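You operate a simulated robot arm through the tools that you are given. There is no shell and no other tool. Be economical: measure what you need, move in short steps, check, and stop when the job is done.

The job below is to be done with a simulated robot arm. You get a single attempt, and the scene is never put back.

Task
Open the blue table drawer, put the white elbow from the inside of the blue table drawer on the lower shelf of the limiter table and shut the drawer again. Then put two of the strainer baskets from the clear end of the packing table on the lower shelf of the packing table. The order counts. Set down upright: white elbow, strainer basket.

It is judged by the outcome, as a careful person would: the job done as asked, and still so three seconds after it is handed in. It fails if anything else is knocked over, pushed out of place, dropped, spilled or broken.

Robot
A 6-joint arm with a fingered hand on a trunk, on a base that drives. Base frame: it is fixed to the floor where the robot stands at the start and does not move with it; the origin is under the middle of the robot, x ahead of it, y to its left, z up; the surface under the hand at the start is at about z = 800. Lengths are in mm, angles in degrees, forces in N, time in s.
With the tool pointing down near the work surface it reaches from about 260 to 880 mm from the robot's upright axis, wherever it stands. Its first joint turns from -166.0 to 166.0 degrees. Places, roughly: blue table drawer [800, 0, 700]; lower shelf of the limiter table [-400, 4400, 300]; lower shelf of the packing table [800, 500, 200]; white elbow (8x5x6 cm) [700, 200, 700]. Payload 5 kg.
Tool frame: the origin (TCP) lies between the finger pads and is the grasp point; the fingertips stand 36 mm ahead of it; z points along the fingers, y is the line along which they close. The gripper opens to 120 mm. The gripper's body begins 42 mm behind the TCP. The gripper is a hand of 4 fingers: y runs from the thumb to the fingers, the wrist lies at [-19, -123, -211] in the tool frame, and closing takes about 1.5 s.
Orientation is told as [roll, pitch, yaw] about the base's x, y, z axes, in that order, counted from this pose: with the fingers straight down and the wrist toward the robot, the tool's x, y and z point along [0, 1, 0], [1, 0, 0] and [0, 0, -1] of the base frame.

Tools
- The arm moves only by the tool servo_tool. Its argument "rows" is a list of rows, each a list of 7 numbers: the shift along the base's x, y, z in mm, then the turn, a rotation vector about the base's x, y, z in degrees, then the finger opening in mm, from 0 to 120. In form: [[tx, ty, tz, rx, ry, rz, jaw], ...]. A call has 1 to 10 rows; each row shifts and turns the commanded pose from where the row before left it. Each row takes 0.2 s and may step no farther than 50 mm and 8.6 degrees from the row before; otherwise, or with a gripper value out of range, the whole call is refused. A pose out of reach is approached as far as the arm can. The call stops where the force on the tool passes 40 N (or 10 N more than at its start, if that is more) or the arm is blocked; 0.2 s more then pass. The fingers move at their own pace (about 45 mm/s each) and stop on an object; they squeeze with about 32 N. The grip force told is the motor's: it shows also when the fingers shut on nothing. Time passes only in rows, and 0.2 s behind the last, so rows that do not move let the fingers close. The reply holds the time, the measured pose of the TCP, the force on the tool along the base axes, the opening and the grip force, in the units named above and with some noise, with the torque about the TCP (base axes, N m) and any sound that the robot's microphone picked up.
- Cameras (640 x 400 px; columns grow to the right, rows downward): "scene" is now at [100.9, 0.1, 1611.3]; the picture's right is [-0.01, -1.00, 0.00], its down [-0.84, 0.01, -0.54] and it looks along [0.54, -0.01, -0.84] (base axes); focal length 282 px, centre (320, 200). "wrist" rides on the gripper at [73, -101, -142] in the tool frame; the picture's right is [-0.79, 0.29, -0.54], its down [-0.56, -0.70, 0.44] and it looks along [-0.25, 0.65, 0.71] (tool axes); focal length 280 px, centre (320, 200). There is no depth. A picture from a camera that has moved, and an enlarged one, comes with that camera's place and axes in the base frame and with its lens.
- snapshot(camera): a new picture of that camera. The clock stands still meanwhile.
- slide_trunk(by): slides the trunk up (or, below 0, down) by that many mm; the arm and the scene camera ride with it, the base frame stays. It gives what a move gives, with no picture.
- steer(legs): drives the robot by 1 to 6 legs, each [ahead, turn to the left] in mm and degrees, along the robot's own axes; the way and the turn of a leg run together, so that a leg with both is an arc; at most 1500 mm and 180 degrees a leg. The arm and the cameras ride along, it lands a little off, and it stops where it bumps. It gives what a move gives.
- hand_shape(shape): the hand has 4 fingers and takes this shape, open, in about a second: jaw (thumb against the fingers, like two jaws); tri (thumb and two fingers); tip (a fingertip pinch); poke (one finger out to press); point (the index stretched); flat (the hand flat); cup (the hand cupped); fist (a fist). The gripper value then closes the fingers along that shape, each until it touches; the sizes above hold for jaw. It gives what a move gives, with no picture.
- aim_head(pan, tilt): turns the head with the scene camera to pan (to the left, within 86 degrees either way) and tilt (down, from -29 to 69), counted from straight ahead of the robot. It gives what a move gives.
- close_up(camera, box): a new picture of the part [left, top, right, bottom] of that camera's present view, enlarged. The clock stands still meanwhile.
- finish_job(): hands the job in; it is judged then, once.

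Go step by step. Nothing tells you exact positions but the pictures and the camera data: compare them with the known pose of the tool, close in by small moves and look again before you grip or let go. The budget is 165 turns and 128 pictures, counting those below and the enlarged ones. Unless the task says otherwise, let go and move clear before handing in, and close with one line.

The tools are called as a command line: name --pt "numbers of a row" for each row, then --argument value for the rest, lists and objects as JSON in quotes. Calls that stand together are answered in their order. servo_tool: Moves the arm, as the interface text tells. Its arguments: {"type":"object","properties":{"rows":{"type":"array"}},"required":["rows"]} The other tools are called the same way: slide_trunk (by) slides the trunk up or down; hand_shape (shape) gives the hand a shape; steer (legs) drives the base; aim_head (pan, tilt) turns the head that bears the scene camera; snapshot (camera) takes a picture; close_up (camera, box) takes an enlarged picture of a part of a camera's view; finish_job () hands the job in.

At the start:

```text
time_s: 0.0
position: [530.9, 270.3, 1050.6]
orientation: [-0.1, 0.0, 0.0]
force: [-0.6, 0.5, 0.1]
ft_torque: [0.01, 0.0, -0.01]
grip_width: 119.7
grip_force: 0.0
shape: jaw
trunk travel left (down, up): [-639.0, 201.0]
robot x, y, heading: [-3.6, -2.2, -0.2]
head pan, tilt: [-0.8, 57.3]
```

scene: 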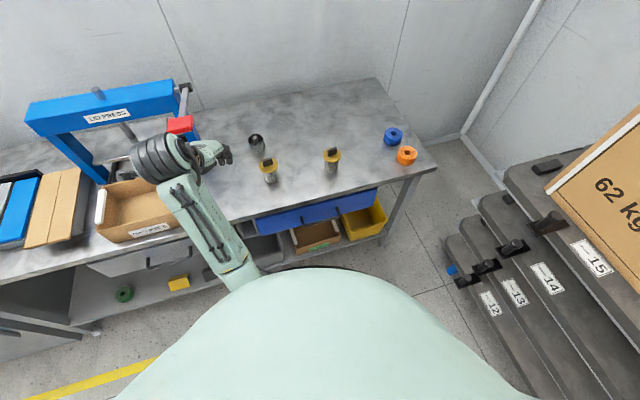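
wrist: 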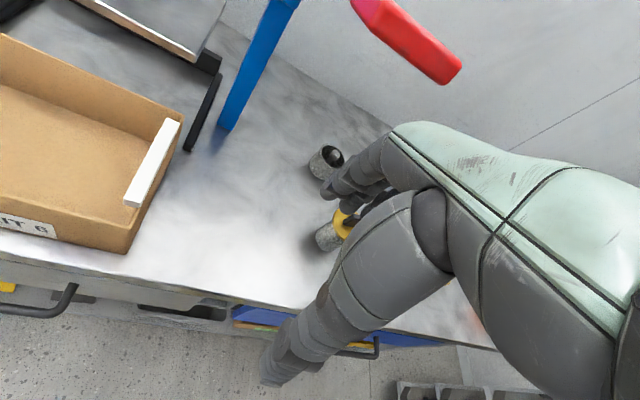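

I see the packing table with a press, a carton, small cylinders and two drawers (blue and grey). I'll look closer at the table and the drawer first.

close_up --camera "scene" --box '[220, 100, 440, 260]'

close_up --camera "scene" --box '[0, 60, 260, 340]'

aim_head --pan 80 --tilt 25

snapshot --camera "scene"

```text
2.50 times, centred on (330, 180) of scene
camera zoom: at [100.9, 0.1, 1611.3], right [-0.01, -1.0, 0.0], down [-0.84, 0.01, -0.54], along [0.54, -0.01, -0.84], focal length 706 px, centre (295, 250)
```

zoom: 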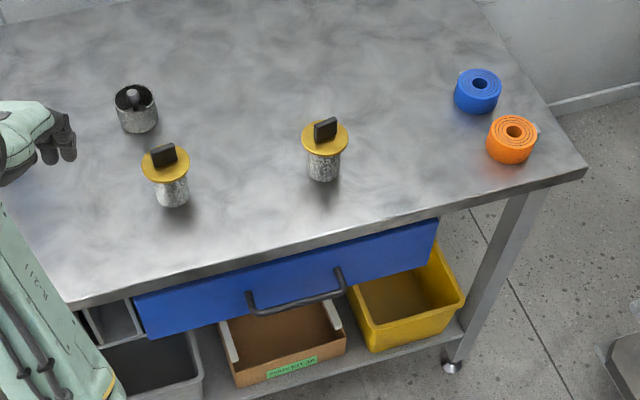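

```text
1.43 times, centred on (130, 200) of scene
camera zoom: at [100.9, 0.1, 1611.3], right [-0.01, -1.0, 0.0], down [-0.84, 0.01, -0.54], along [0.54, -0.01, -0.84], focal length 403 px, centre (591, 200)
```

zoom: 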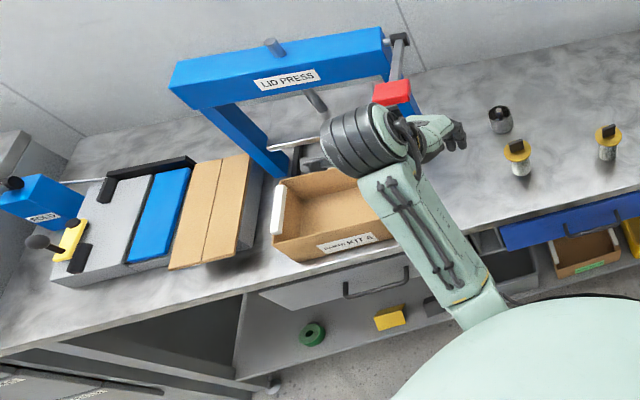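

```text
time_s: 1.5
position: [529.9, 270.4, 1051.1]
orientation: [0.0, 0.0, 0.0]
force: [-0.1, 0.5, -0.8]
ft_torque: [0.02, 0.02, -0.01]
grip_width: 119.5
grip_force: 0.1
shape: jaw
trunk travel left (down, up): [-639.0, 201.0]
robot x, y, heading: [-1.6, 2.6, -0.1]
head pan, tilt: [80.0, 25.0]
```

```text
123 pictures are left
camera scene: at [47.3, 91.8, 1658.0], right [0.98, -0.17, 0.0], down [-0.07, -0.42, -0.91], along [0.16, 0.89, -0.42], focal length 282 px, centre (320, 200)
```

scene: 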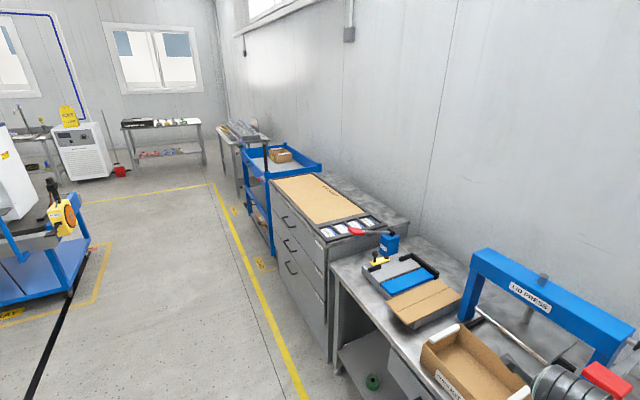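

The room to the left shows several benches; I zoom in to identify the limiter table.

close_up --camera "scene" --box '[100, 90, 340, 240]'

close_up --camera "scene" --box '[0, 80, 140, 200]'

```text
2.67 times, centred on (220, 165) of scene
camera zoom: at [47.3, 91.8, 1658.0], right [0.98, -0.17, 0.0], down [-0.07, -0.42, -0.91], along [0.16, 0.89, -0.42], focal length 753 px, centre (587, 293)
```

zoom: 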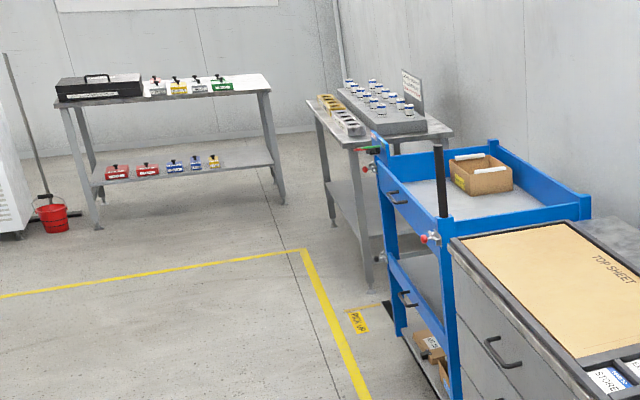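

```text
3.33 times, centred on (70, 140) of scene
camera zoom: at [47.3, 91.8, 1658.0], right [0.98, -0.17, 0.0], down [-0.07, -0.42, -0.91], along [0.16, 0.89, -0.42], focal length 941 px, centre (1153, 400)
```

zoom: 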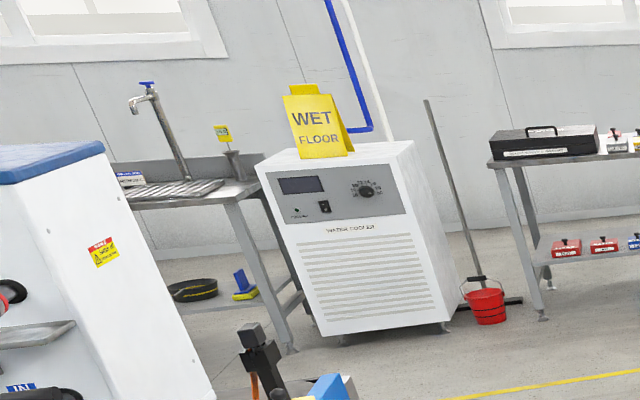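

The table B behind the blue cart fits the limiter table's rough place. Now I examine the drawer handle and the small objects up close.

aim_head --pan 0 --tilt 55

close_up --camera "scene" --box '[240, 170, 400, 270]'

close_up --camera "scene" --box '[230, 110, 350, 185]'

close_up --camera "scene" --box '[80, 220, 260, 320]'

```text
time_s: 3.1
position: [530.2, 271.1, 1051.9]
orientation: [0.0, 0.0, 0.1]
force: [-0.9, -0.1, 0.4]
ft_torque: [0.0, -0.02, 0.0]
grip_width: 119.7
grip_force: 0.0
shape: jaw
trunk travel left (down, up): [-639.0, 201.0]
robot x, y, heading: [0.8, -1.5, -0.0]
head pan, tilt: [0.0, 55.0]
```

```text
4.00 times, centred on (320, 220) of scene
camera zoom: at [103.3, 1.1, 1614.1], right [0.0, -1.0, 0.0], down [-0.82, 0.0, -0.57], along [0.57, 0.0, -0.82], focal length 1129 px, centre (320, 120)
```

zoom: 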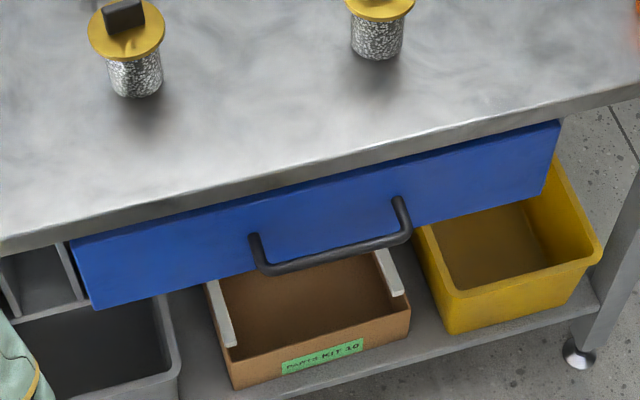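

```text
5.33 times, centred on (290, 148) of scene
camera zoom: at [103.3, 1.1, 1614.1], right [0.0, -1.0, 0.0], down [-0.82, 0.0, -0.57], along [0.57, 0.0, -0.82], focal length 1506 px, centre (480, 480)
```

zoom: 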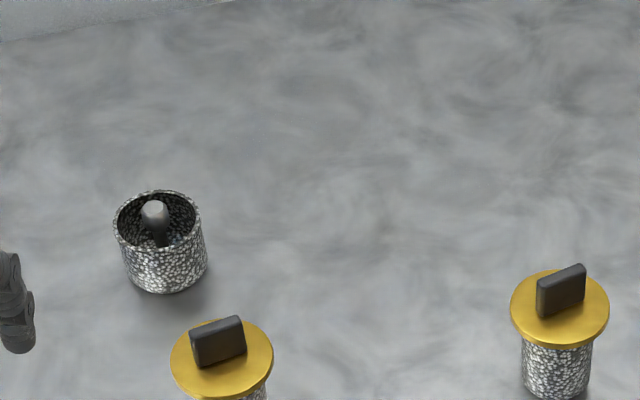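

```text
3.56 times, centred on (170, 270) of scene
camera zoom: at [103.3, 1.1, 1614.1], right [0.0, -1.0, 0.0], down [-0.82, 0.0, -0.57], along [0.57, 0.0, -0.82], focal length 1004 px, centre (853, -49)
```

zoom: 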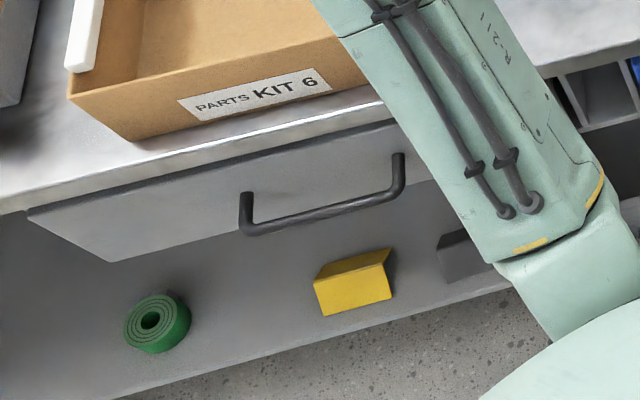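

The drawer bar sits near (594,-14,697), the table is turned about 15.5° to the left. I draw the arm in, turn to face the table and back off a little for room.

servo_tool --pt "-30 -35 0 0 0 0 120" --pt "-30 -35 0 0 0 0 120" --pt "-30 -35 0 0 0 0 120" --pt "-30 -35 0 0 0 0 120" --pt "-10 -30 0 0 0 0 120"

steer --legs '[[0, 15.5], [-160, 0]]'

aim_head --pan -5 --tilt 45

snapshot --camera "scene"

```text
time_s: 4.3
position: [441.2, 112.0, 1003.6]
orientation: [0.0, 0.0, 0.1]
force: [0.2, 0.0, 0.2]
ft_torque: [0.03, -0.02, -0.01]
grip_width: 119.8
grip_force: 0.0
shape: jaw
out of reach, approached as far as the arm can: row 1, 2, 3, 4, 5
trunk travel left (down, up): [-639.0, 201.0]
robot x, y, heading: [1.3, -0.0, -0.1]
head pan, tilt: [0.0, 55.0]
```

```text
time_s: 6.8
position: [240.6, 187.2, 1003.6]
orientation: [0.0, 0.0, 15.6]
force: [-0.2, -0.1, -0.2]
ft_torque: [0.0, -0.03, -0.02]
grip_width: 119.7
grip_force: 0.2
shape: jaw
trunk travel left (down, up): [-639.0, 201.0]
robot x, y, heading: [-154.7, -43.4, 15.8]
head pan, tilt: [0.0, 55.0]
```

```text
time_s: 7.5
position: [241.1, 185.2, 1004.1]
orientation: [0.0, -0.1, 15.6]
force: [0.0, 0.2, -0.4]
ft_torque: [0.0, 0.0, 0.03]
grip_width: 119.4
grip_force: 0.1
shape: jaw
trunk travel left (down, up): [-639.0, 201.0]
robot x, y, heading: [-154.2, -46.9, 15.7]
head pan, tilt: [-5.0, 45.0]
```

```text
117 pictures are left
camera scene: at [-44.3, -19.2, 1627.4], right [0.18, -0.98, 0.0], down [-0.7, -0.13, -0.71], along [0.69, 0.13, -0.71], focal length 282 px, centre (320, 200)
```

scene: 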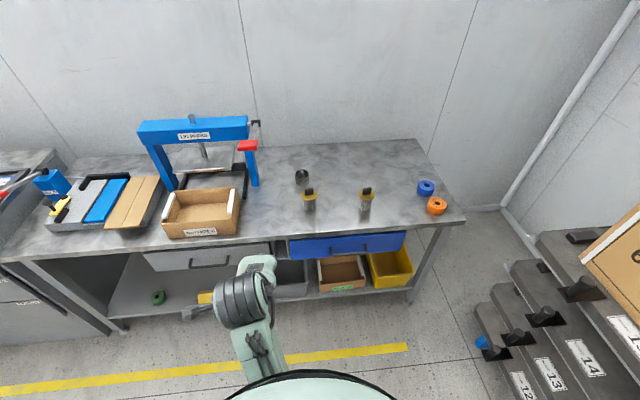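

slide_trunk --by -150

close_up --camera "scene" --box '[260, 210, 420, 310]'

snapshot --camera "wrist"

```text
time_s: 9.3
position: [240.2, 186.8, 852.7]
orientation: [0.0, 0.1, 15.6]
force: [-0.3, 0.2, 0.5]
ft_torque: [-0.04, -0.01, 0.0]
grip_width: 119.5
grip_force: 0.1
shape: jaw
trunk travel left (down, up): [-489.0, 351.0]
robot x, y, heading: [-153.8, -44.0, 15.6]
head pan, tilt: [-5.0, 45.0]
```

```text
4.00 times, centred on (340, 260) of scene
camera zoom: at [-44.3, -19.3, 1477.5], right [0.18, -0.98, 0.0], down [-0.69, -0.13, -0.71], along [0.7, 0.13, -0.71], focal length 1129 px, centre (240, -40)
```

zoom: 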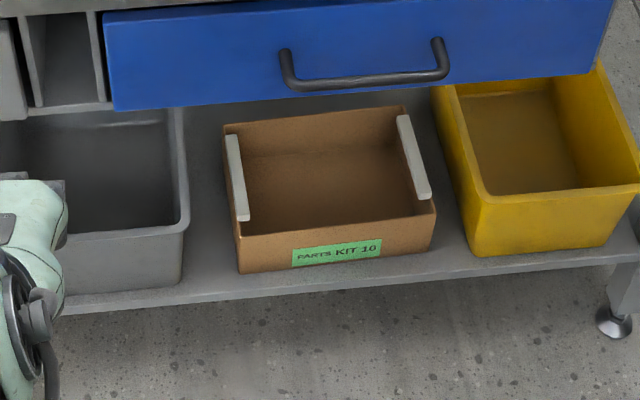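

```text
115 pictures are left
camera wrist: at [123.6, 229.5, 995.6], right [0.49, -0.68, 0.54], down [-0.52, -0.73, -0.44], along [0.7, -0.07, -0.71], focal length 280 px, centre (320, 200)
```

wrist: 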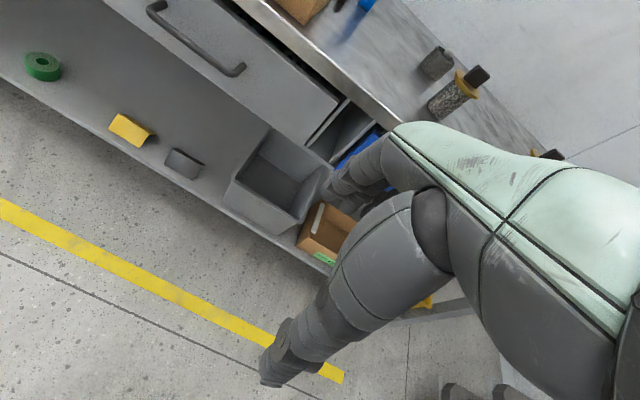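

The bar is at about (592,-14,702). I'll lower the trunk and bring the hand to face the bar horizontally, stopping short.

slide_trunk --by -150

servo_tool --pt "27 -22 0 2.29 -8.19 0 100" --pt "27 -22 0 2.29 -8.19 0 100" --pt "27 -22 0 2.29 -8.19 0 100" --pt "27 -22 0 2.29 -8.19 0 100" --pt "27 -22 0 2.29 -8.19 0 100" --pt "27 -22 0 2.29 -8.19 0 100" --pt "27 -22 0 2.29 -8.19 0 100" --pt "27 -22 0 2.29 -8.19 0 100" --pt "27 -22 0 2.29 -8.19 0 100" --pt "27 -22 0 2.29 -8.19 0 100"

snapshot --camera "scene"

snapshot --camera "wrist"

```text
time_s: 11.0
position: [240.1, 186.6, 703.7]
orientation: [0.0, 0.0, 15.6]
force: [-0.1, 0.6, 0.0]
ft_torque: [0.03, -0.03, 0.0]
grip_width: 119.9
grip_force: 0.0
shape: jaw
trunk travel left (down, up): [-339.0, 501.0]
robot x, y, heading: [-152.8, -45.4, 15.6]
head pan, tilt: [-5.0, 45.0]
```

```text
time_s: 13.4
position: [514.6, -3.7, 658.8]
orientation: [-46.9, -69.9, 63.3]
force: [0.3, 0.1, 0.2]
ft_torque: [0.01, 0.02, -0.03]
grip_width: 100.2
grip_force: 0.0
shape: jaw
out of reach, approached as far as the arm can: row 1
trunk travel left (down, up): [-339.0, 501.0]
robot x, y, heading: [-153.5, -44.0, 15.6]
head pan, tilt: [-5.0, 45.0]
stopped in row 10: the arm was blocked; the commanded pose is now the measured one
```

```text
114 pictures are left
camera scene: at [-44.6, -19.2, 1327.5], right [0.18, -0.98, 0.0], down [-0.69, -0.13, -0.71], along [0.7, 0.13, -0.71], focal length 282 px, centre (320, 200)
```

scene: 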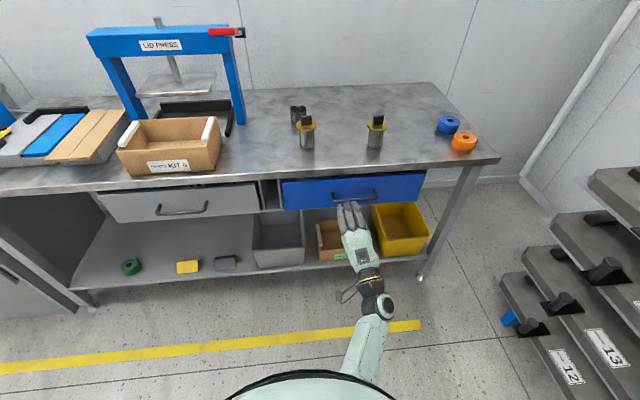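

```text
113 pictures are left
camera wrist: at [344.0, -1.7, 577.4], right [-0.22, -0.77, 0.6], down [0.48, -0.62, -0.62], along [0.85, 0.15, 0.51], focal length 280 px, centre (320, 200)
```

wrist: 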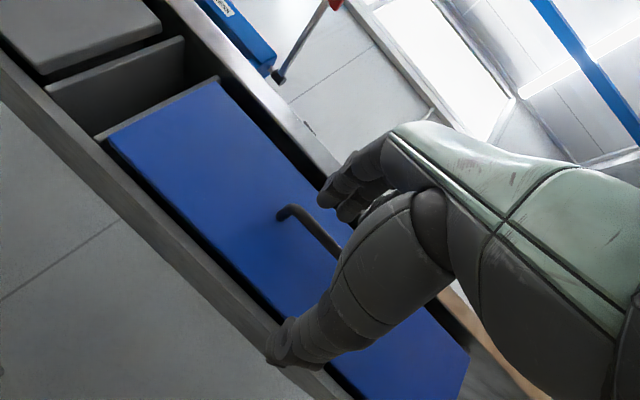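

The hand faces the bar from slightly below; bar at about z=695. I raise the trunk to bring the hand level with it and look again.

slide_trunk --by 38

servo_tool --pt "15 -5 0 0 0 0 100" --pt "15 -7 0 0 0 0 100"

close_up --camera "scene" --box '[280, 150, 440, 250]'

close_up --camera "wrist" --box '[180, 100, 420, 250]'

```text
time_s: 14.2
position: [515.2, -3.3, 696.2]
orientation: [-46.7, -69.9, 63.3]
force: [0.8, 0.1, -0.3]
ft_torque: [0.0, 0.0, 0.0]
grip_width: 100.1
grip_force: 0.1
shape: jaw
trunk travel left (down, up): [-377.0, 463.0]
robot x, y, heading: [-152.1, -45.4, 15.5]
head pan, tilt: [-5.0, 45.0]
```

```text
time_s: 14.8
position: [545.5, -13.2, 695.9]
orientation: [-46.6, -69.9, 63.3]
force: [-0.2, -1.0, 0.7]
ft_torque: [0.02, -0.04, 0.01]
grip_width: 100.0
grip_force: 0.1
shape: jaw
trunk travel left (down, up): [-377.0, 463.0]
robot x, y, heading: [-155.2, -40.8, 15.6]
head pan, tilt: [-5.0, 45.0]
```

```text
4.00 times, centred on (360, 200) of scene
camera zoom: at [-44.0, -19.4, 1365.5], right [0.18, -0.98, 0.0], down [-0.7, -0.13, -0.71], along [0.69, 0.13, -0.71], focal length 1129 px, centre (160, 200)
```

zoom: 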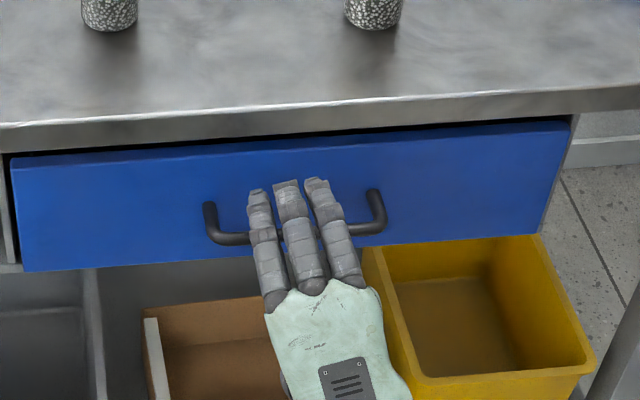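

```text
2.67 times, centred on (300, 175) of wrist
camera zoom: at [374.6, -12.6, 615.4], right [-0.22, -0.77, 0.6], down [0.48, -0.62, -0.62], along [0.85, 0.15, 0.51], focal length 748 px, centre (373, 267)
```

zoom: 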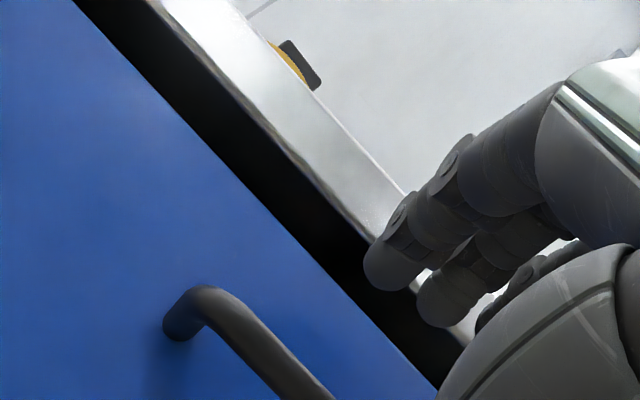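

Fingers are above the bar, thumb below. I go ahead in small steps and close.

servo_tool --pt "12 2 0 0 0 0 100" --pt "12 3 0 0 0 0 100" --pt "10 3 0 0 0 0 100" --pt "0 0 0 0 0 0 0" --pt "0 0 0 0 0 0 0" --pt "0 0 0 0 0 0 0" --pt "0 0 0 0 0 0 0" --pt "0 0 0 0 0 0 0" --pt "0 0 0 0 0 0 0" --pt "0 0 0 0 0 0 0"

close_up --camera "scene" --box '[280, 150, 440, 250]'

```text
time_s: 17.1
position: [578.6, -6.8, 694.4]
orientation: [-46.4, -69.8, 63.0]
force: [4.3, -1.4, -3.1]
ft_torque: [-0.03, 0.0, -0.01]
grip_width: 2.7
grip_force: 31.8
shape: jaw
trunk travel left (down, up): [-377.0, 463.0]
robot x, y, heading: [-153.3, -42.9, 15.3]
head pan, tilt: [-5.0, 45.0]
```

```text
4.00 times, centred on (360, 200) of scene
camera zoom: at [-43.2, -19.4, 1365.3], right [0.18, -0.98, 0.0], down [-0.7, -0.13, -0.71], along [0.69, 0.13, -0.71], focal length 1129 px, centre (160, 200)
```

zoom: 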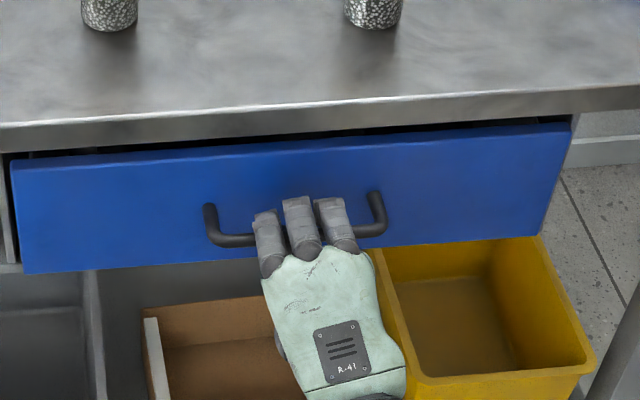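

The fingers are curled round the bar. I pull the drawer out gently.

servo_tool --pt "-14 -4 0 0 0 0 0" --pt "-19 -5 0 0 0 0 0" --pt "-24 -7 0 0 0 0 0" --pt "-24 -7 0 0 0 0 0"

snapshot --camera "scene"

```text
time_s: 18.1
position: [500.3, -29.7, 694.0]
orientation: [-46.4, -69.8, 63.0]
force: [0.7, -5.1, -9.5]
ft_torque: [0.0, 0.11, -0.04]
grip_width: 2.6
grip_force: 31.9
shape: jaw
trunk travel left (down, up): [-377.0, 463.0]
robot x, y, heading: [-153.6, -44.3, 15.5]
head pan, tilt: [-5.0, 45.0]
```

```text
109 pictures are left
camera scene: at [-43.4, -19.9, 1365.4], right [0.18, -0.98, 0.0], down [-0.7, -0.13, -0.71], along [0.69, 0.13, -0.71], focal length 282 px, centre (320, 200)
```

scene: 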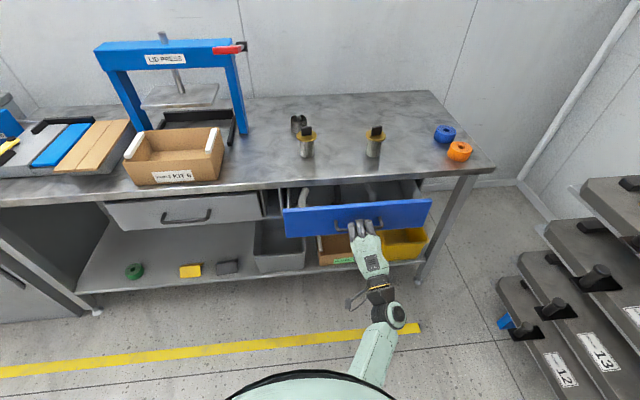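

The drawer is coming. I pull further.

servo_tool --pt "-24 -7 0 0 0 0 0" --pt "-24 -7 0 0 0 0 0" --pt "-24 -7 0 0 0 0 0" --pt "-24 -7 0 0 0 0 0" --pt "-24 -7 0 0 0 0 0"

snapshot --camera "scene"

```text
time_s: 19.2
position: [380.6, -65.0, 695.8]
orientation: [-46.4, -69.9, 63.0]
force: [1.5, -11.1, -14.7]
ft_torque: [-0.03, 0.22, -0.11]
grip_width: 2.6
grip_force: 32.2
shape: jaw
trunk travel left (down, up): [-377.0, 463.0]
robot x, y, heading: [-154.2, -43.2, 15.6]
head pan, tilt: [-5.0, 45.0]
```

```text
108 pictures are left
camera scene: at [-42.6, -20.7, 1365.3], right [0.18, -0.98, 0.0], down [-0.7, -0.13, -0.71], along [0.69, 0.13, -0.71], focal length 282 px, centre (320, 200)
```

scene: 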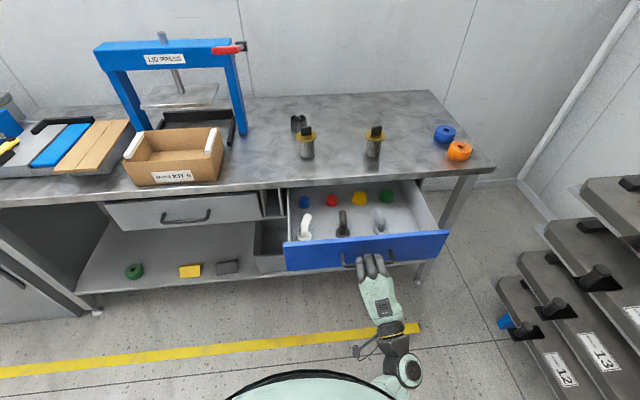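

The drawer is open by about 200 mm, and I see a white elbow at the left, then black and grey ones. I zoom in.

close_up --camera "scene" --box '[280, 175, 440, 275]'

```text
4.00 times, centred on (360, 225) of scene
camera zoom: at [-42.6, -20.7, 1365.3], right [0.18, -0.98, 0.0], down [-0.7, -0.13, -0.71], along [0.69, 0.13, -0.71], focal length 1129 px, centre (160, 100)
```

zoom: 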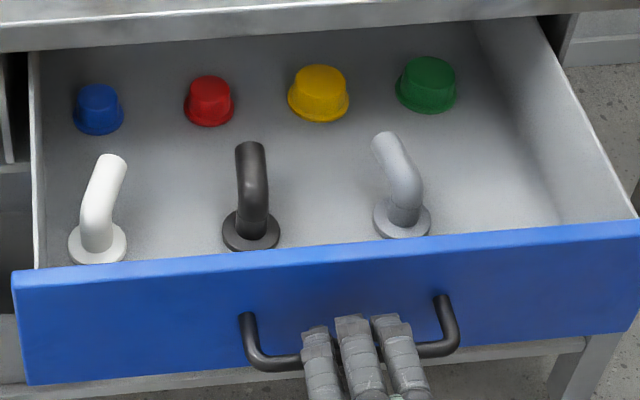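

White elbow base at about (484,128), drawer floor ~z 660. I pull a little further for clearance, then let go and back away.

servo_tool --pt "-19 -5 0 0 0 0 0" --pt "-19 -5 0 0 0 0 0" --pt "0 0 0 0 0 0 100" --pt "0 0 0 0 0 0 100" --pt "0 0 0 0 0 0 100" --pt "0 0 0 0 0 0 100" --pt "0 0 0 0 0 0 100" --pt "0 0 0 0 0 0 100"

servo_tool --pt "-10 -3 0 0 0 0 100" --pt "-19 -5 0 0 0 0 100" --pt "-19 -5 0 0 0 0 100" --pt "-19 -5 0 0 0 0 100"

close_up --camera "scene" --box '[280, 175, 440, 275]'

```text
time_s: 21.1
position: [342.9, -73.1, 697.5]
orientation: [-46.8, -69.9, 63.3]
force: [0.2, -0.2, 0.3]
ft_torque: [0.01, -0.01, -0.01]
grip_width: 99.8
grip_force: 0.0
shape: jaw
trunk travel left (down, up): [-377.0, 463.0]
robot x, y, heading: [-154.7, -45.7, 15.7]
head pan, tilt: [-5.0, 45.0]
```

```text
time_s: 22.1
position: [271.6, -92.3, 697.0]
orientation: [-46.8, -69.9, 63.3]
force: [-0.6, 0.3, -0.3]
ft_torque: [0.01, 0.0, 0.02]
grip_width: 99.6
grip_force: 0.0
shape: jaw
trunk travel left (down, up): [-377.0, 463.0]
robot x, y, heading: [-152.8, -42.1, 15.6]
head pan, tilt: [-5.0, 45.0]
```

```text
4.00 times, centred on (360, 225) of scene
camera zoom: at [-44.3, -19.3, 1365.5], right [0.18, -0.98, 0.0], down [-0.69, -0.13, -0.71], along [0.7, 0.13, -0.71], focal length 1129 px, centre (160, 100)
```

zoom: 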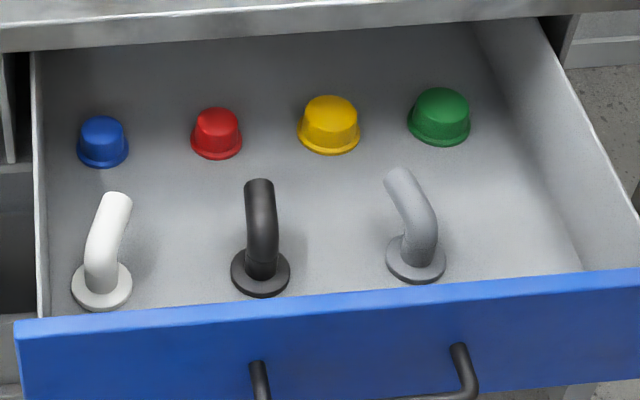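

Now I raise the trunk, tip the hand to point down, and turn it to straddle the white elbow crosswise.

slide_trunk --by 160

servo_tool --pt "10 10 0 -2.284 8.18 0 70" --pt "10 10 0 -2.284 8.18 0 70" --pt "10 10 0 -2.284 8.18 0 70" --pt "10 10 0 -2.284 8.18 0 70" --pt "10 10 0 -2.284 8.18 0 70" --pt "10 10 0 -2.284 8.18 0 70" --pt "10 10 0 -2.284 8.18 0 70" --pt "10 10 0 -2.284 8.18 0 70" --pt "10 10 0 -2.284 8.18 0 70"

servo_tool --pt "13 17 0 0 0 7.7 70" --pt "13 17 0 0 0 7.7 70" --pt "13 17 0 0 0 7.7 70" --pt "13 17 0 0 0 7.7 70" --pt "13 17 0 0 0 7.7 70" --pt "13 17 0 0 0 7.7 70" --pt "13 17 0 0 0 7.7 70"

snapshot --camera "scene"

snapshot --camera "wrist"

```text
time_s: 23.9
position: [271.7, -93.9, 857.8]
orientation: [-46.8, -69.9, 63.3]
force: [-0.7, 0.6, -0.2]
ft_torque: [0.01, -0.01, -0.04]
grip_width: 99.9
grip_force: 0.1
shape: jaw
trunk travel left (down, up): [-537.0, 303.0]
robot x, y, heading: [-155.1, -40.9, 15.7]
head pan, tilt: [-5.0, 45.0]
```

```text
time_s: 25.9
position: [363.6, -0.3, 856.1]
orientation: [-0.7, 0.4, 30.3]
force: [-0.1, -0.3, -0.5]
ft_torque: [0.02, 0.02, -0.03]
grip_width: 70.4
grip_force: 0.1
shape: jaw
trunk travel left (down, up): [-537.0, 303.0]
robot x, y, heading: [-152.8, -42.2, 15.6]
head pan, tilt: [-5.0, 45.0]
```

```text
time_s: 27.5
position: [452.0, 116.8, 856.2]
orientation: [-0.8, 0.3, 84.2]
force: [-0.1, -0.5, 0.2]
ft_torque: [0.0, 0.02, -0.01]
grip_width: 70.5
grip_force: 0.1
shape: jaw
trunk travel left (down, up): [-537.0, 303.0]
robot x, y, heading: [-157.5, -44.6, 15.5]
head pan, tilt: [-5.0, 45.0]
```

```text
105 pictures are left
camera scene: at [-43.3, -18.8, 1525.4], right [0.18, -0.98, 0.0], down [-0.7, -0.13, -0.71], along [0.69, 0.13, -0.71], focal length 282 px, centre (320, 200)
```

scene: 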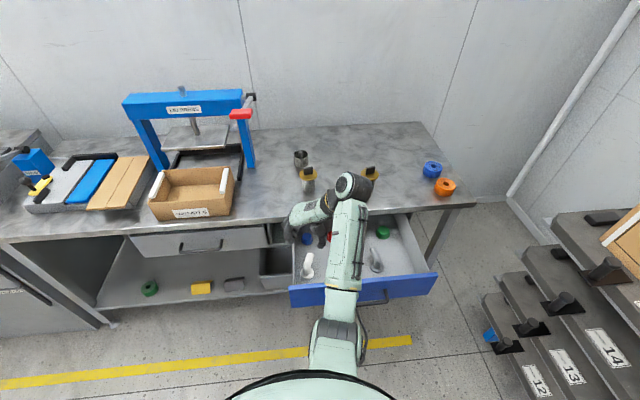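

```text
104 pictures are left
camera wrist: at [368.7, 24.1, 997.2], right [0.81, 0.21, 0.55], down [0.49, -0.75, -0.43], along [0.32, 0.62, -0.71], focal length 280 px, centre (320, 200)
```

wrist: 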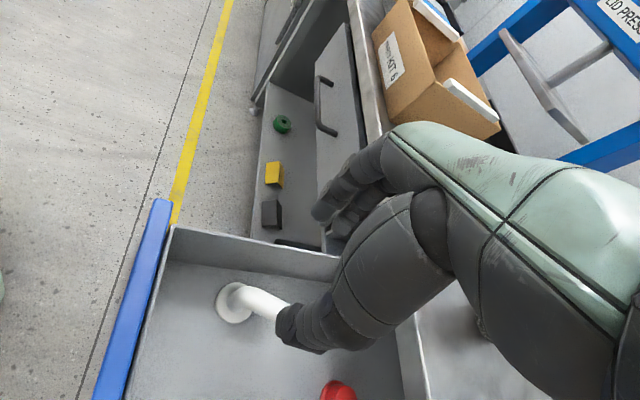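

The wrist camera confirms the elbow base at (450,117) leaning along +x. I descend partway and check.

servo_tool --pt "3 -1 -30 0 0 0 60" --pt "3 -1 -30 0 0 0 60" --pt "3 0 -30 0 0 0 60"

snapshot --camera "wrist"

close_up --camera "scene" --box '[260, 180, 420, 280]'

```text
time_s: 28.3
position: [460.4, 114.7, 764.6]
orientation: [-0.8, 0.1, 84.2]
force: [0.2, -2.2, -0.1]
ft_torque: [0.0, 0.02, -0.01]
grip_width: 59.9
grip_force: 0.0
shape: jaw
trunk travel left (down, up): [-537.0, 303.0]
robot x, y, heading: [-153.7, -42.1, 15.6]
head pan, tilt: [-5.0, 45.0]
```

```text
103 pictures are left
camera wrist: at [376.9, 22.1, 905.6], right [0.81, 0.21, 0.55], down [0.49, -0.76, -0.43], along [0.33, 0.62, -0.71], focal length 280 px, centre (320, 200)
```

wrist: 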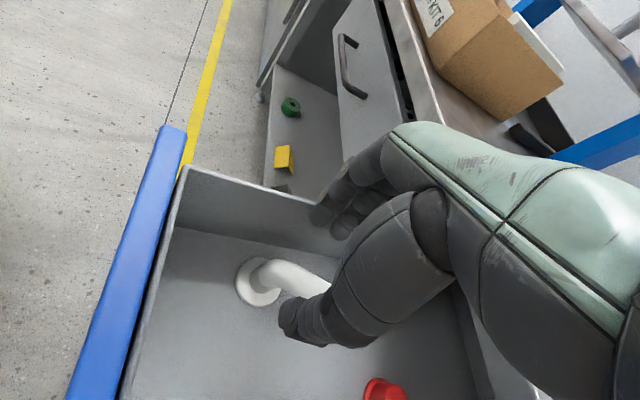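

```text
4.00 times, centred on (340, 230) of scene
camera zoom: at [-43.8, -19.3, 1525.5], right [0.18, -0.98, 0.0], down [-0.7, -0.13, -0.71], along [0.69, 0.13, -0.71], focal length 1129 px, centre (240, 80)
```

zoom: 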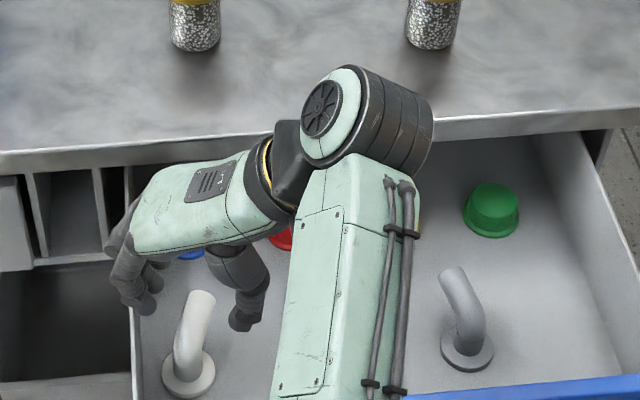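

The fingers on the left would come near the drawer's left wall. I turn the hand a bit more square to the wall and narrow the opening.

servo_tool --pt "0 -2 0 0 0 8 46" --pt "0 -2 0 0 0 8 46" --pt "0 0 -20 0 0 0 46"

close_up --camera "wrist" --box '[160, 130, 400, 370]'

close_up --camera "scene" --box '[260, 200, 380, 300]'

```text
time_s: 29.1
position: [461.1, 107.3, 748.3]
orientation: [-0.9, 0.2, 100.2]
force: [3.0, -5.7, 7.2]
ft_torque: [0.34, -0.02, -0.18]
grip_width: 44.9
grip_force: 0.1
shape: jaw
trunk travel left (down, up): [-537.0, 303.0]
robot x, y, heading: [-151.3, -44.7, 15.7]
head pan, tilt: [-5.0, 45.0]
```

```text
1.67 times, centred on (280, 250) of wrist
camera zoom: at [405.3, -3.8, 889.2], right [0.72, 0.42, 0.55], down [0.68, -0.59, -0.43], along [0.14, 0.69, -0.71], focal length 467 px, centre (387, 117)
```

zoom: 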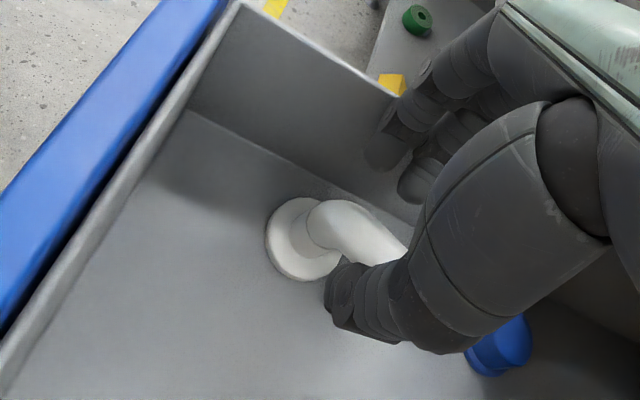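

```text
4.00 times, centred on (320, 250) of scene
camera zoom: at [-44.7, -21.4, 1525.7], right [0.18, -0.98, 0.0], down [-0.69, -0.13, -0.71], along [0.7, 0.13, -0.71], focal length 1129 px, centre (320, 0)
```

zoom: 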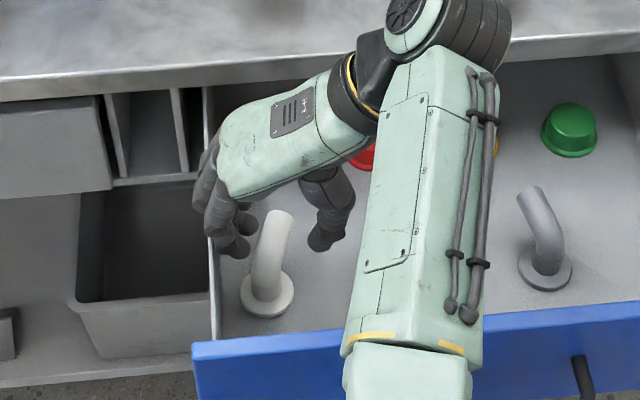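

Small side forces suggest the fingers' knuckles touch the left wall top. I lift, tilt the hand so the knuckles move away from the wall, and aim at the elbow's bent end, which is farther from the wall.

servo_tool --pt "0 0 25 0 0 0 46" --pt "7 0 0 7.2 2.0 -4 42" --pt "8 0 0 7.2 2.0 -4 42" --pt "0 0 0 0 0 0 42"

close_up --camera "wrist" --box '[160, 130, 400, 370]'

close_up --camera "scene" --box '[260, 200, 380, 300]'

```text
time_s: 30.1
position: [476.8, 110.9, 773.2]
orientation: [1.6, -14.4, 91.9]
force: [0.2, 1.0, 0.3]
ft_torque: [0.02, 0.03, 0.0]
grip_width: 42.6
grip_force: 0.2
shape: jaw
trunk travel left (down, up): [-537.0, 303.0]
robot x, y, heading: [-154.4, -43.2, 15.3]
head pan, tilt: [-5.0, 45.0]
```

```text
1.67 times, centred on (280, 250) of wrist
camera zoom: at [412.5, -25.7, 886.7], right [0.8, 0.17, 0.57], down [0.56, -0.54, -0.62], along [0.2, 0.82, -0.53], focal length 467 px, centre (387, 117)
```

zoom: 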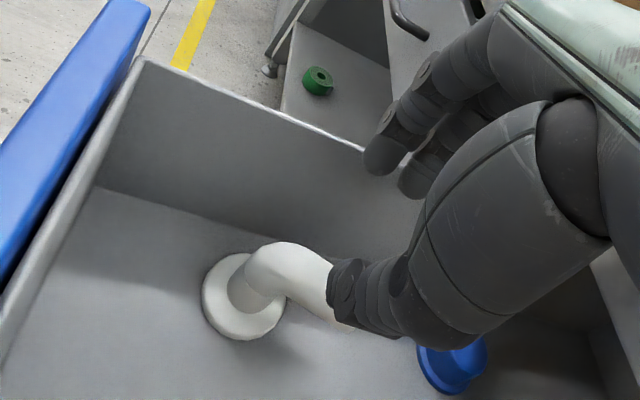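

```text
4.00 times, centred on (320, 250) of scene
camera zoom: at [-44.2, -19.3, 1525.5], right [0.18, -0.98, 0.0], down [-0.69, -0.13, -0.71], along [0.69, 0.13, -0.71], focal length 1129 px, centre (320, 0)
```

zoom: 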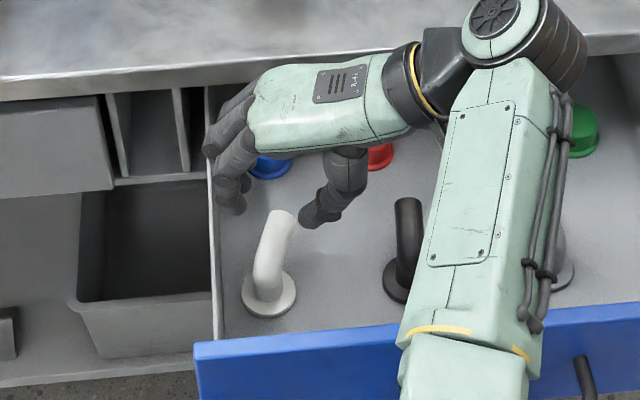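

servo_tool --pt "0 -2 -8 6.2 1.7 0 42" --pt "0 -2 -8 6.2 1.7 0 42" --pt "0 0 -15 0 0 0 42" --pt "0 0 -10 0 0 0 42"

close_up --camera "wrist" --box '[160, 130, 400, 370]'

close_up --camera "scene" --box '[260, 200, 380, 300]'

```text
time_s: 31.1
position: [475.5, 106.0, 729.8]
orientation: [5.0, -27.0, 90.7]
force: [-1.1, -0.5, -0.5]
ft_torque: [-0.02, 0.02, 0.0]
grip_width: 42.2
grip_force: 0.0
shape: jaw
trunk travel left (down, up): [-537.0, 303.0]
robot x, y, heading: [-152.1, -47.3, 15.8]
head pan, tilt: [-5.0, 45.0]
```

```text
1.67 times, centred on (280, 250) of wrist
camera zoom: at [418.2, -51.6, 815.6], right [0.83, 0.05, 0.55], down [0.52, -0.4, -0.75], along [0.18, 0.92, -0.36], focal length 467 px, centre (387, 117)
```

zoom: 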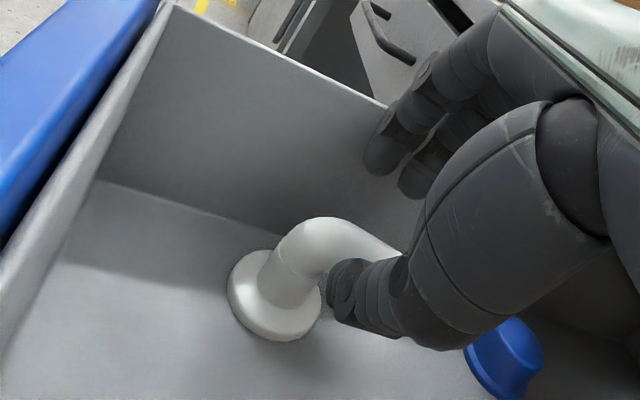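

```text
4.00 times, centred on (320, 250) of scene
camera zoom: at [-43.8, -19.6, 1525.5], right [0.18, -0.98, 0.0], down [-0.7, -0.13, -0.71], along [0.69, 0.13, -0.71], focal length 1129 px, centre (320, 0)
```

zoom: 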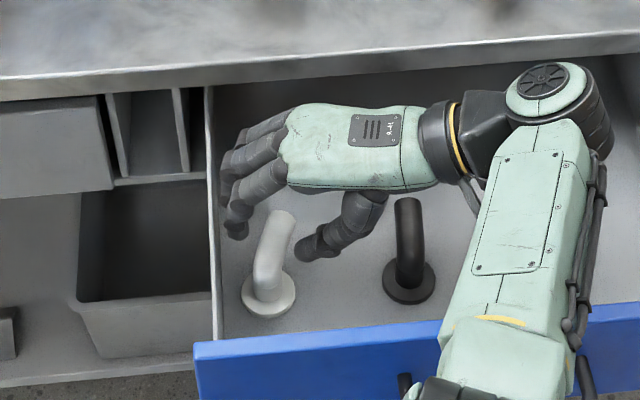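

No contact now; the fingers are inside the wall and the tube lies between fingers and thumb. I descend the last bit.

servo_tool --pt "0 1 -9 0 0 0 42" --pt "0 1 -9 0 0 0 42" --pt "0 1 -8 0 0 0 42"

close_up --camera "wrist" --box '[160, 130, 400, 370]'

close_up --camera "scene" --box '[260, 200, 380, 300]'

```text
time_s: 31.9
position: [477.0, 109.2, 705.1]
orientation: [5.0, -27.0, 90.6]
force: [0.3, 0.1, -0.7]
ft_torque: [0.02, 0.0, 0.02]
grip_width: 42.3
grip_force: 0.0
shape: jaw
trunk travel left (down, up): [-537.0, 303.0]
robot x, y, heading: [-154.1, -43.3, 15.8]
head pan, tilt: [-5.0, 45.0]
```

```text
1.67 times, centred on (280, 250) of wrist
camera zoom: at [418.6, -47.1, 790.3], right [0.83, 0.05, 0.55], down [0.52, -0.4, -0.75], along [0.18, 0.92, -0.36], focal length 467 px, centre (387, 117)
```

zoom: 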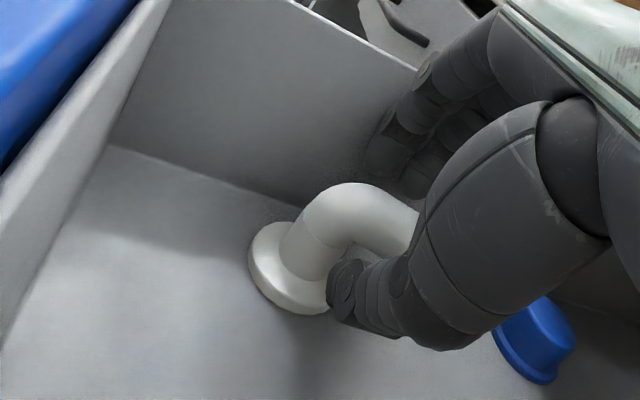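

```text
4.00 times, centred on (320, 250) of scene
camera zoom: at [-43.8, -19.4, 1525.5], right [0.18, -0.98, 0.0], down [-0.7, -0.13, -0.71], along [0.69, 0.13, -0.71], focal length 1129 px, centre (320, 0)
```

zoom: 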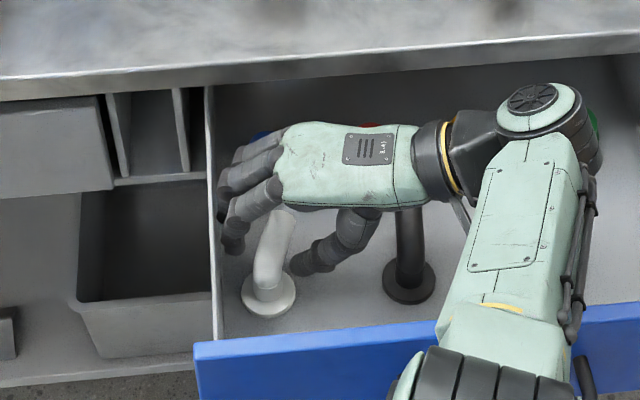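

The tube lies between thumb and fingers. Closing.

servo_tool --pt "0 0 0 0 0 0 10" --pt "0 0 0 0 0 0 0" --pt "0 0 0 0 0 0 0" --pt "0 0 0 0 0 0 0" --pt "0 0 0 0 0 0 0"

servo_tool --pt "0 0 6 0 0 0 0" --pt "0 -2 12 0 0 0 0"

close_up --camera "wrist" --box '[160, 130, 400, 370]'

close_up --camera "scene" --box '[260, 200, 380, 300]'

```text
time_s: 33.1
position: [476.3, 110.4, 704.2]
orientation: [5.1, -27.0, 90.8]
force: [0.9, -0.4, 0.2]
ft_torque: [-0.02, -0.01, -0.04]
grip_width: 19.5
grip_force: 32.0
shape: jaw
trunk travel left (down, up): [-537.0, 303.0]
robot x, y, heading: [-156.4, -44.9, 15.4]
head pan, tilt: [-5.0, 45.0]
```

```text
time_s: 33.7
position: [476.3, 107.5, 724.4]
orientation: [5.0, -27.0, 90.6]
force: [-0.2, -0.5, 0.5]
ft_torque: [0.0, 0.0, 0.0]
grip_width: 19.7
grip_force: 32.1
shape: jaw
trunk travel left (down, up): [-537.0, 303.0]
robot x, y, heading: [-150.6, -42.0, 15.8]
head pan, tilt: [-5.0, 45.0]
```

```text
1.67 times, centred on (280, 250) of wrist
camera zoom: at [418.2, -48.6, 809.4], right [0.83, 0.05, 0.55], down [0.52, -0.4, -0.75], along [0.18, 0.92, -0.36], focal length 467 px, centre (387, 117)
```

zoom: 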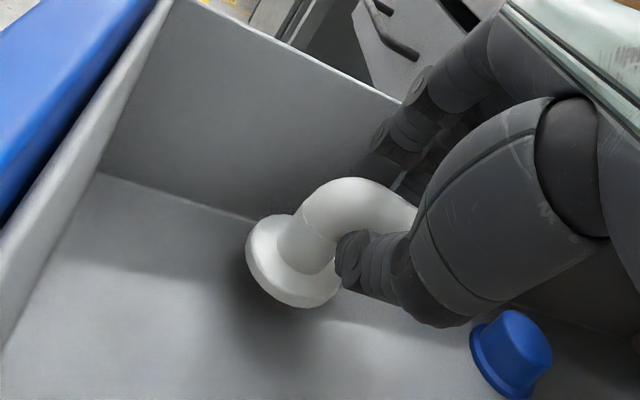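

```text
4.00 times, centred on (320, 250) of scene
camera zoom: at [-44.4, -19.6, 1525.5], right [0.18, -0.98, 0.0], down [-0.69, -0.13, -0.71], along [0.7, 0.13, -0.71], focal length 1129 px, centre (320, 0)
```

zoom: 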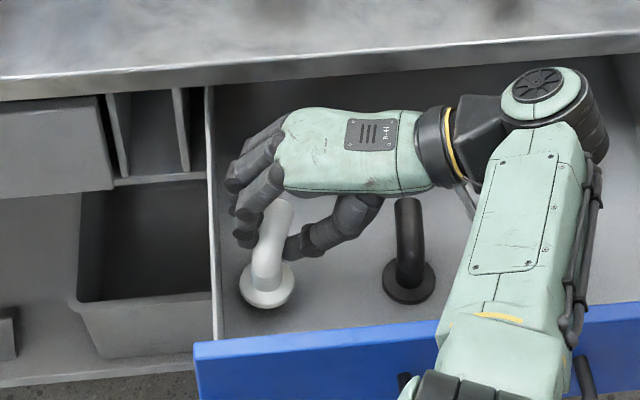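

The elbow is lifted cleanly. I raise it clear of the drawer, back off, turn along the aisle and drive toward the limiter table.

servo_tool --pt "0 -2 40 0 0 0 0" --pt "0 0 45 0 0 0 0" --pt "0 0 45 0 0 0 0"

steer --legs '[[-350, 0]]'

snapshot --camera "scene"

```text
time_s: 34.5
position: [476.6, 105.4, 855.2]
orientation: [5.0, -26.9, 90.6]
force: [0.0, -0.7, 0.0]
ft_torque: [0.03, -0.02, -0.02]
grip_width: 19.8
grip_force: 31.8
shape: jaw
trunk travel left (down, up): [-537.0, 303.0]
robot x, y, heading: [-150.5, -45.9, 15.5]
head pan, tilt: [-5.0, 45.0]
```

```text
time_s: 37.0
position: [127.2, 4.3, 854.1]
orientation: [5.0, -27.0, 90.3]
force: [0.5, 0.9, -0.4]
ft_torque: [-0.01, -0.01, -0.02]
grip_width: 19.8
grip_force: 31.8
shape: jaw
trunk travel left (down, up): [-537.0, 303.0]
robot x, y, heading: [-507.5, -140.1, 15.0]
head pan, tilt: [-5.0, 45.0]
```

```text
91 pictures are left
camera scene: at [-396.7, -117.2, 1525.5], right [0.18, -0.98, 0.0], down [-0.7, -0.13, -0.71], along [0.7, 0.13, -0.71], focal length 282 px, centre (320, 200)
```

scene: 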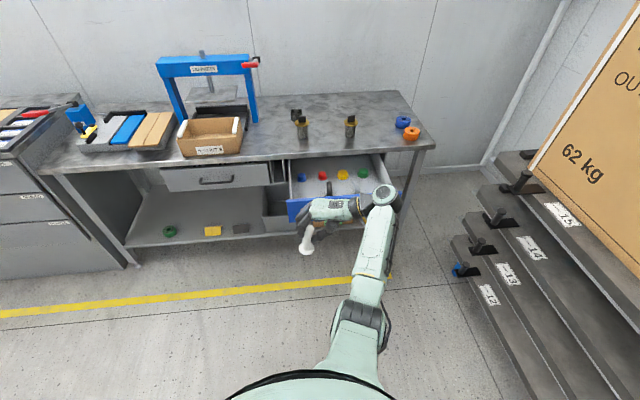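

steer --legs '[[0, 79.3]]'

aim_head --pan 0 --tilt 25

snapshot --camera "scene"

```text
time_s: 41.5
position: [-535.6, 507.5, 854.1]
orientation: [5.2, -27.1, 170.0]
force: [0.0, -1.0, 0.3]
ft_torque: [0.0, -0.01, 0.0]
grip_width: 19.5
grip_force: 31.4
shape: jaw
trunk travel left (down, up): [-537.0, 303.0]
robot x, y, heading: [-508.1, -140.9, 95.1]
head pan, tilt: [-5.0, 45.0]
```

```text
time_s: 42.3
position: [-534.9, 509.0, 854.4]
orientation: [4.9, -26.9, 170.0]
force: [0.3, -0.5, -0.5]
ft_torque: [0.03, -0.05, 0.0]
grip_width: 19.6
grip_force: 32.2
shape: jaw
trunk travel left (down, up): [-537.0, 303.0]
robot x, y, heading: [-506.7, -138.4, 95.0]
head pan, tilt: [0.0, 25.0]
```

```text
90 pictures are left
camera scene: at [-515.7, -17.4, 1556.0], right [1.0, 0.09, 0.0], down [0.04, -0.42, -0.91], along [-0.08, 0.9, -0.42], focal length 282 px, centre (320, 200)
```

scene: 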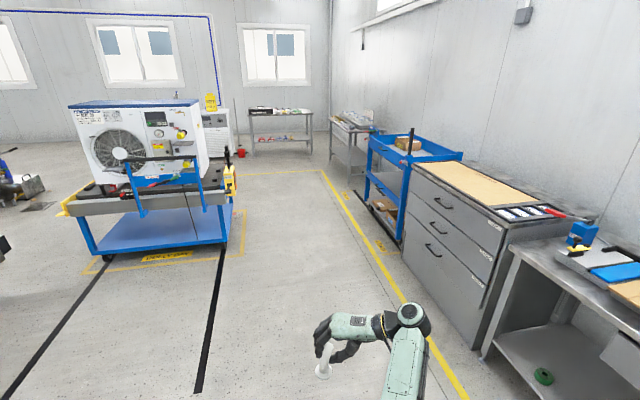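

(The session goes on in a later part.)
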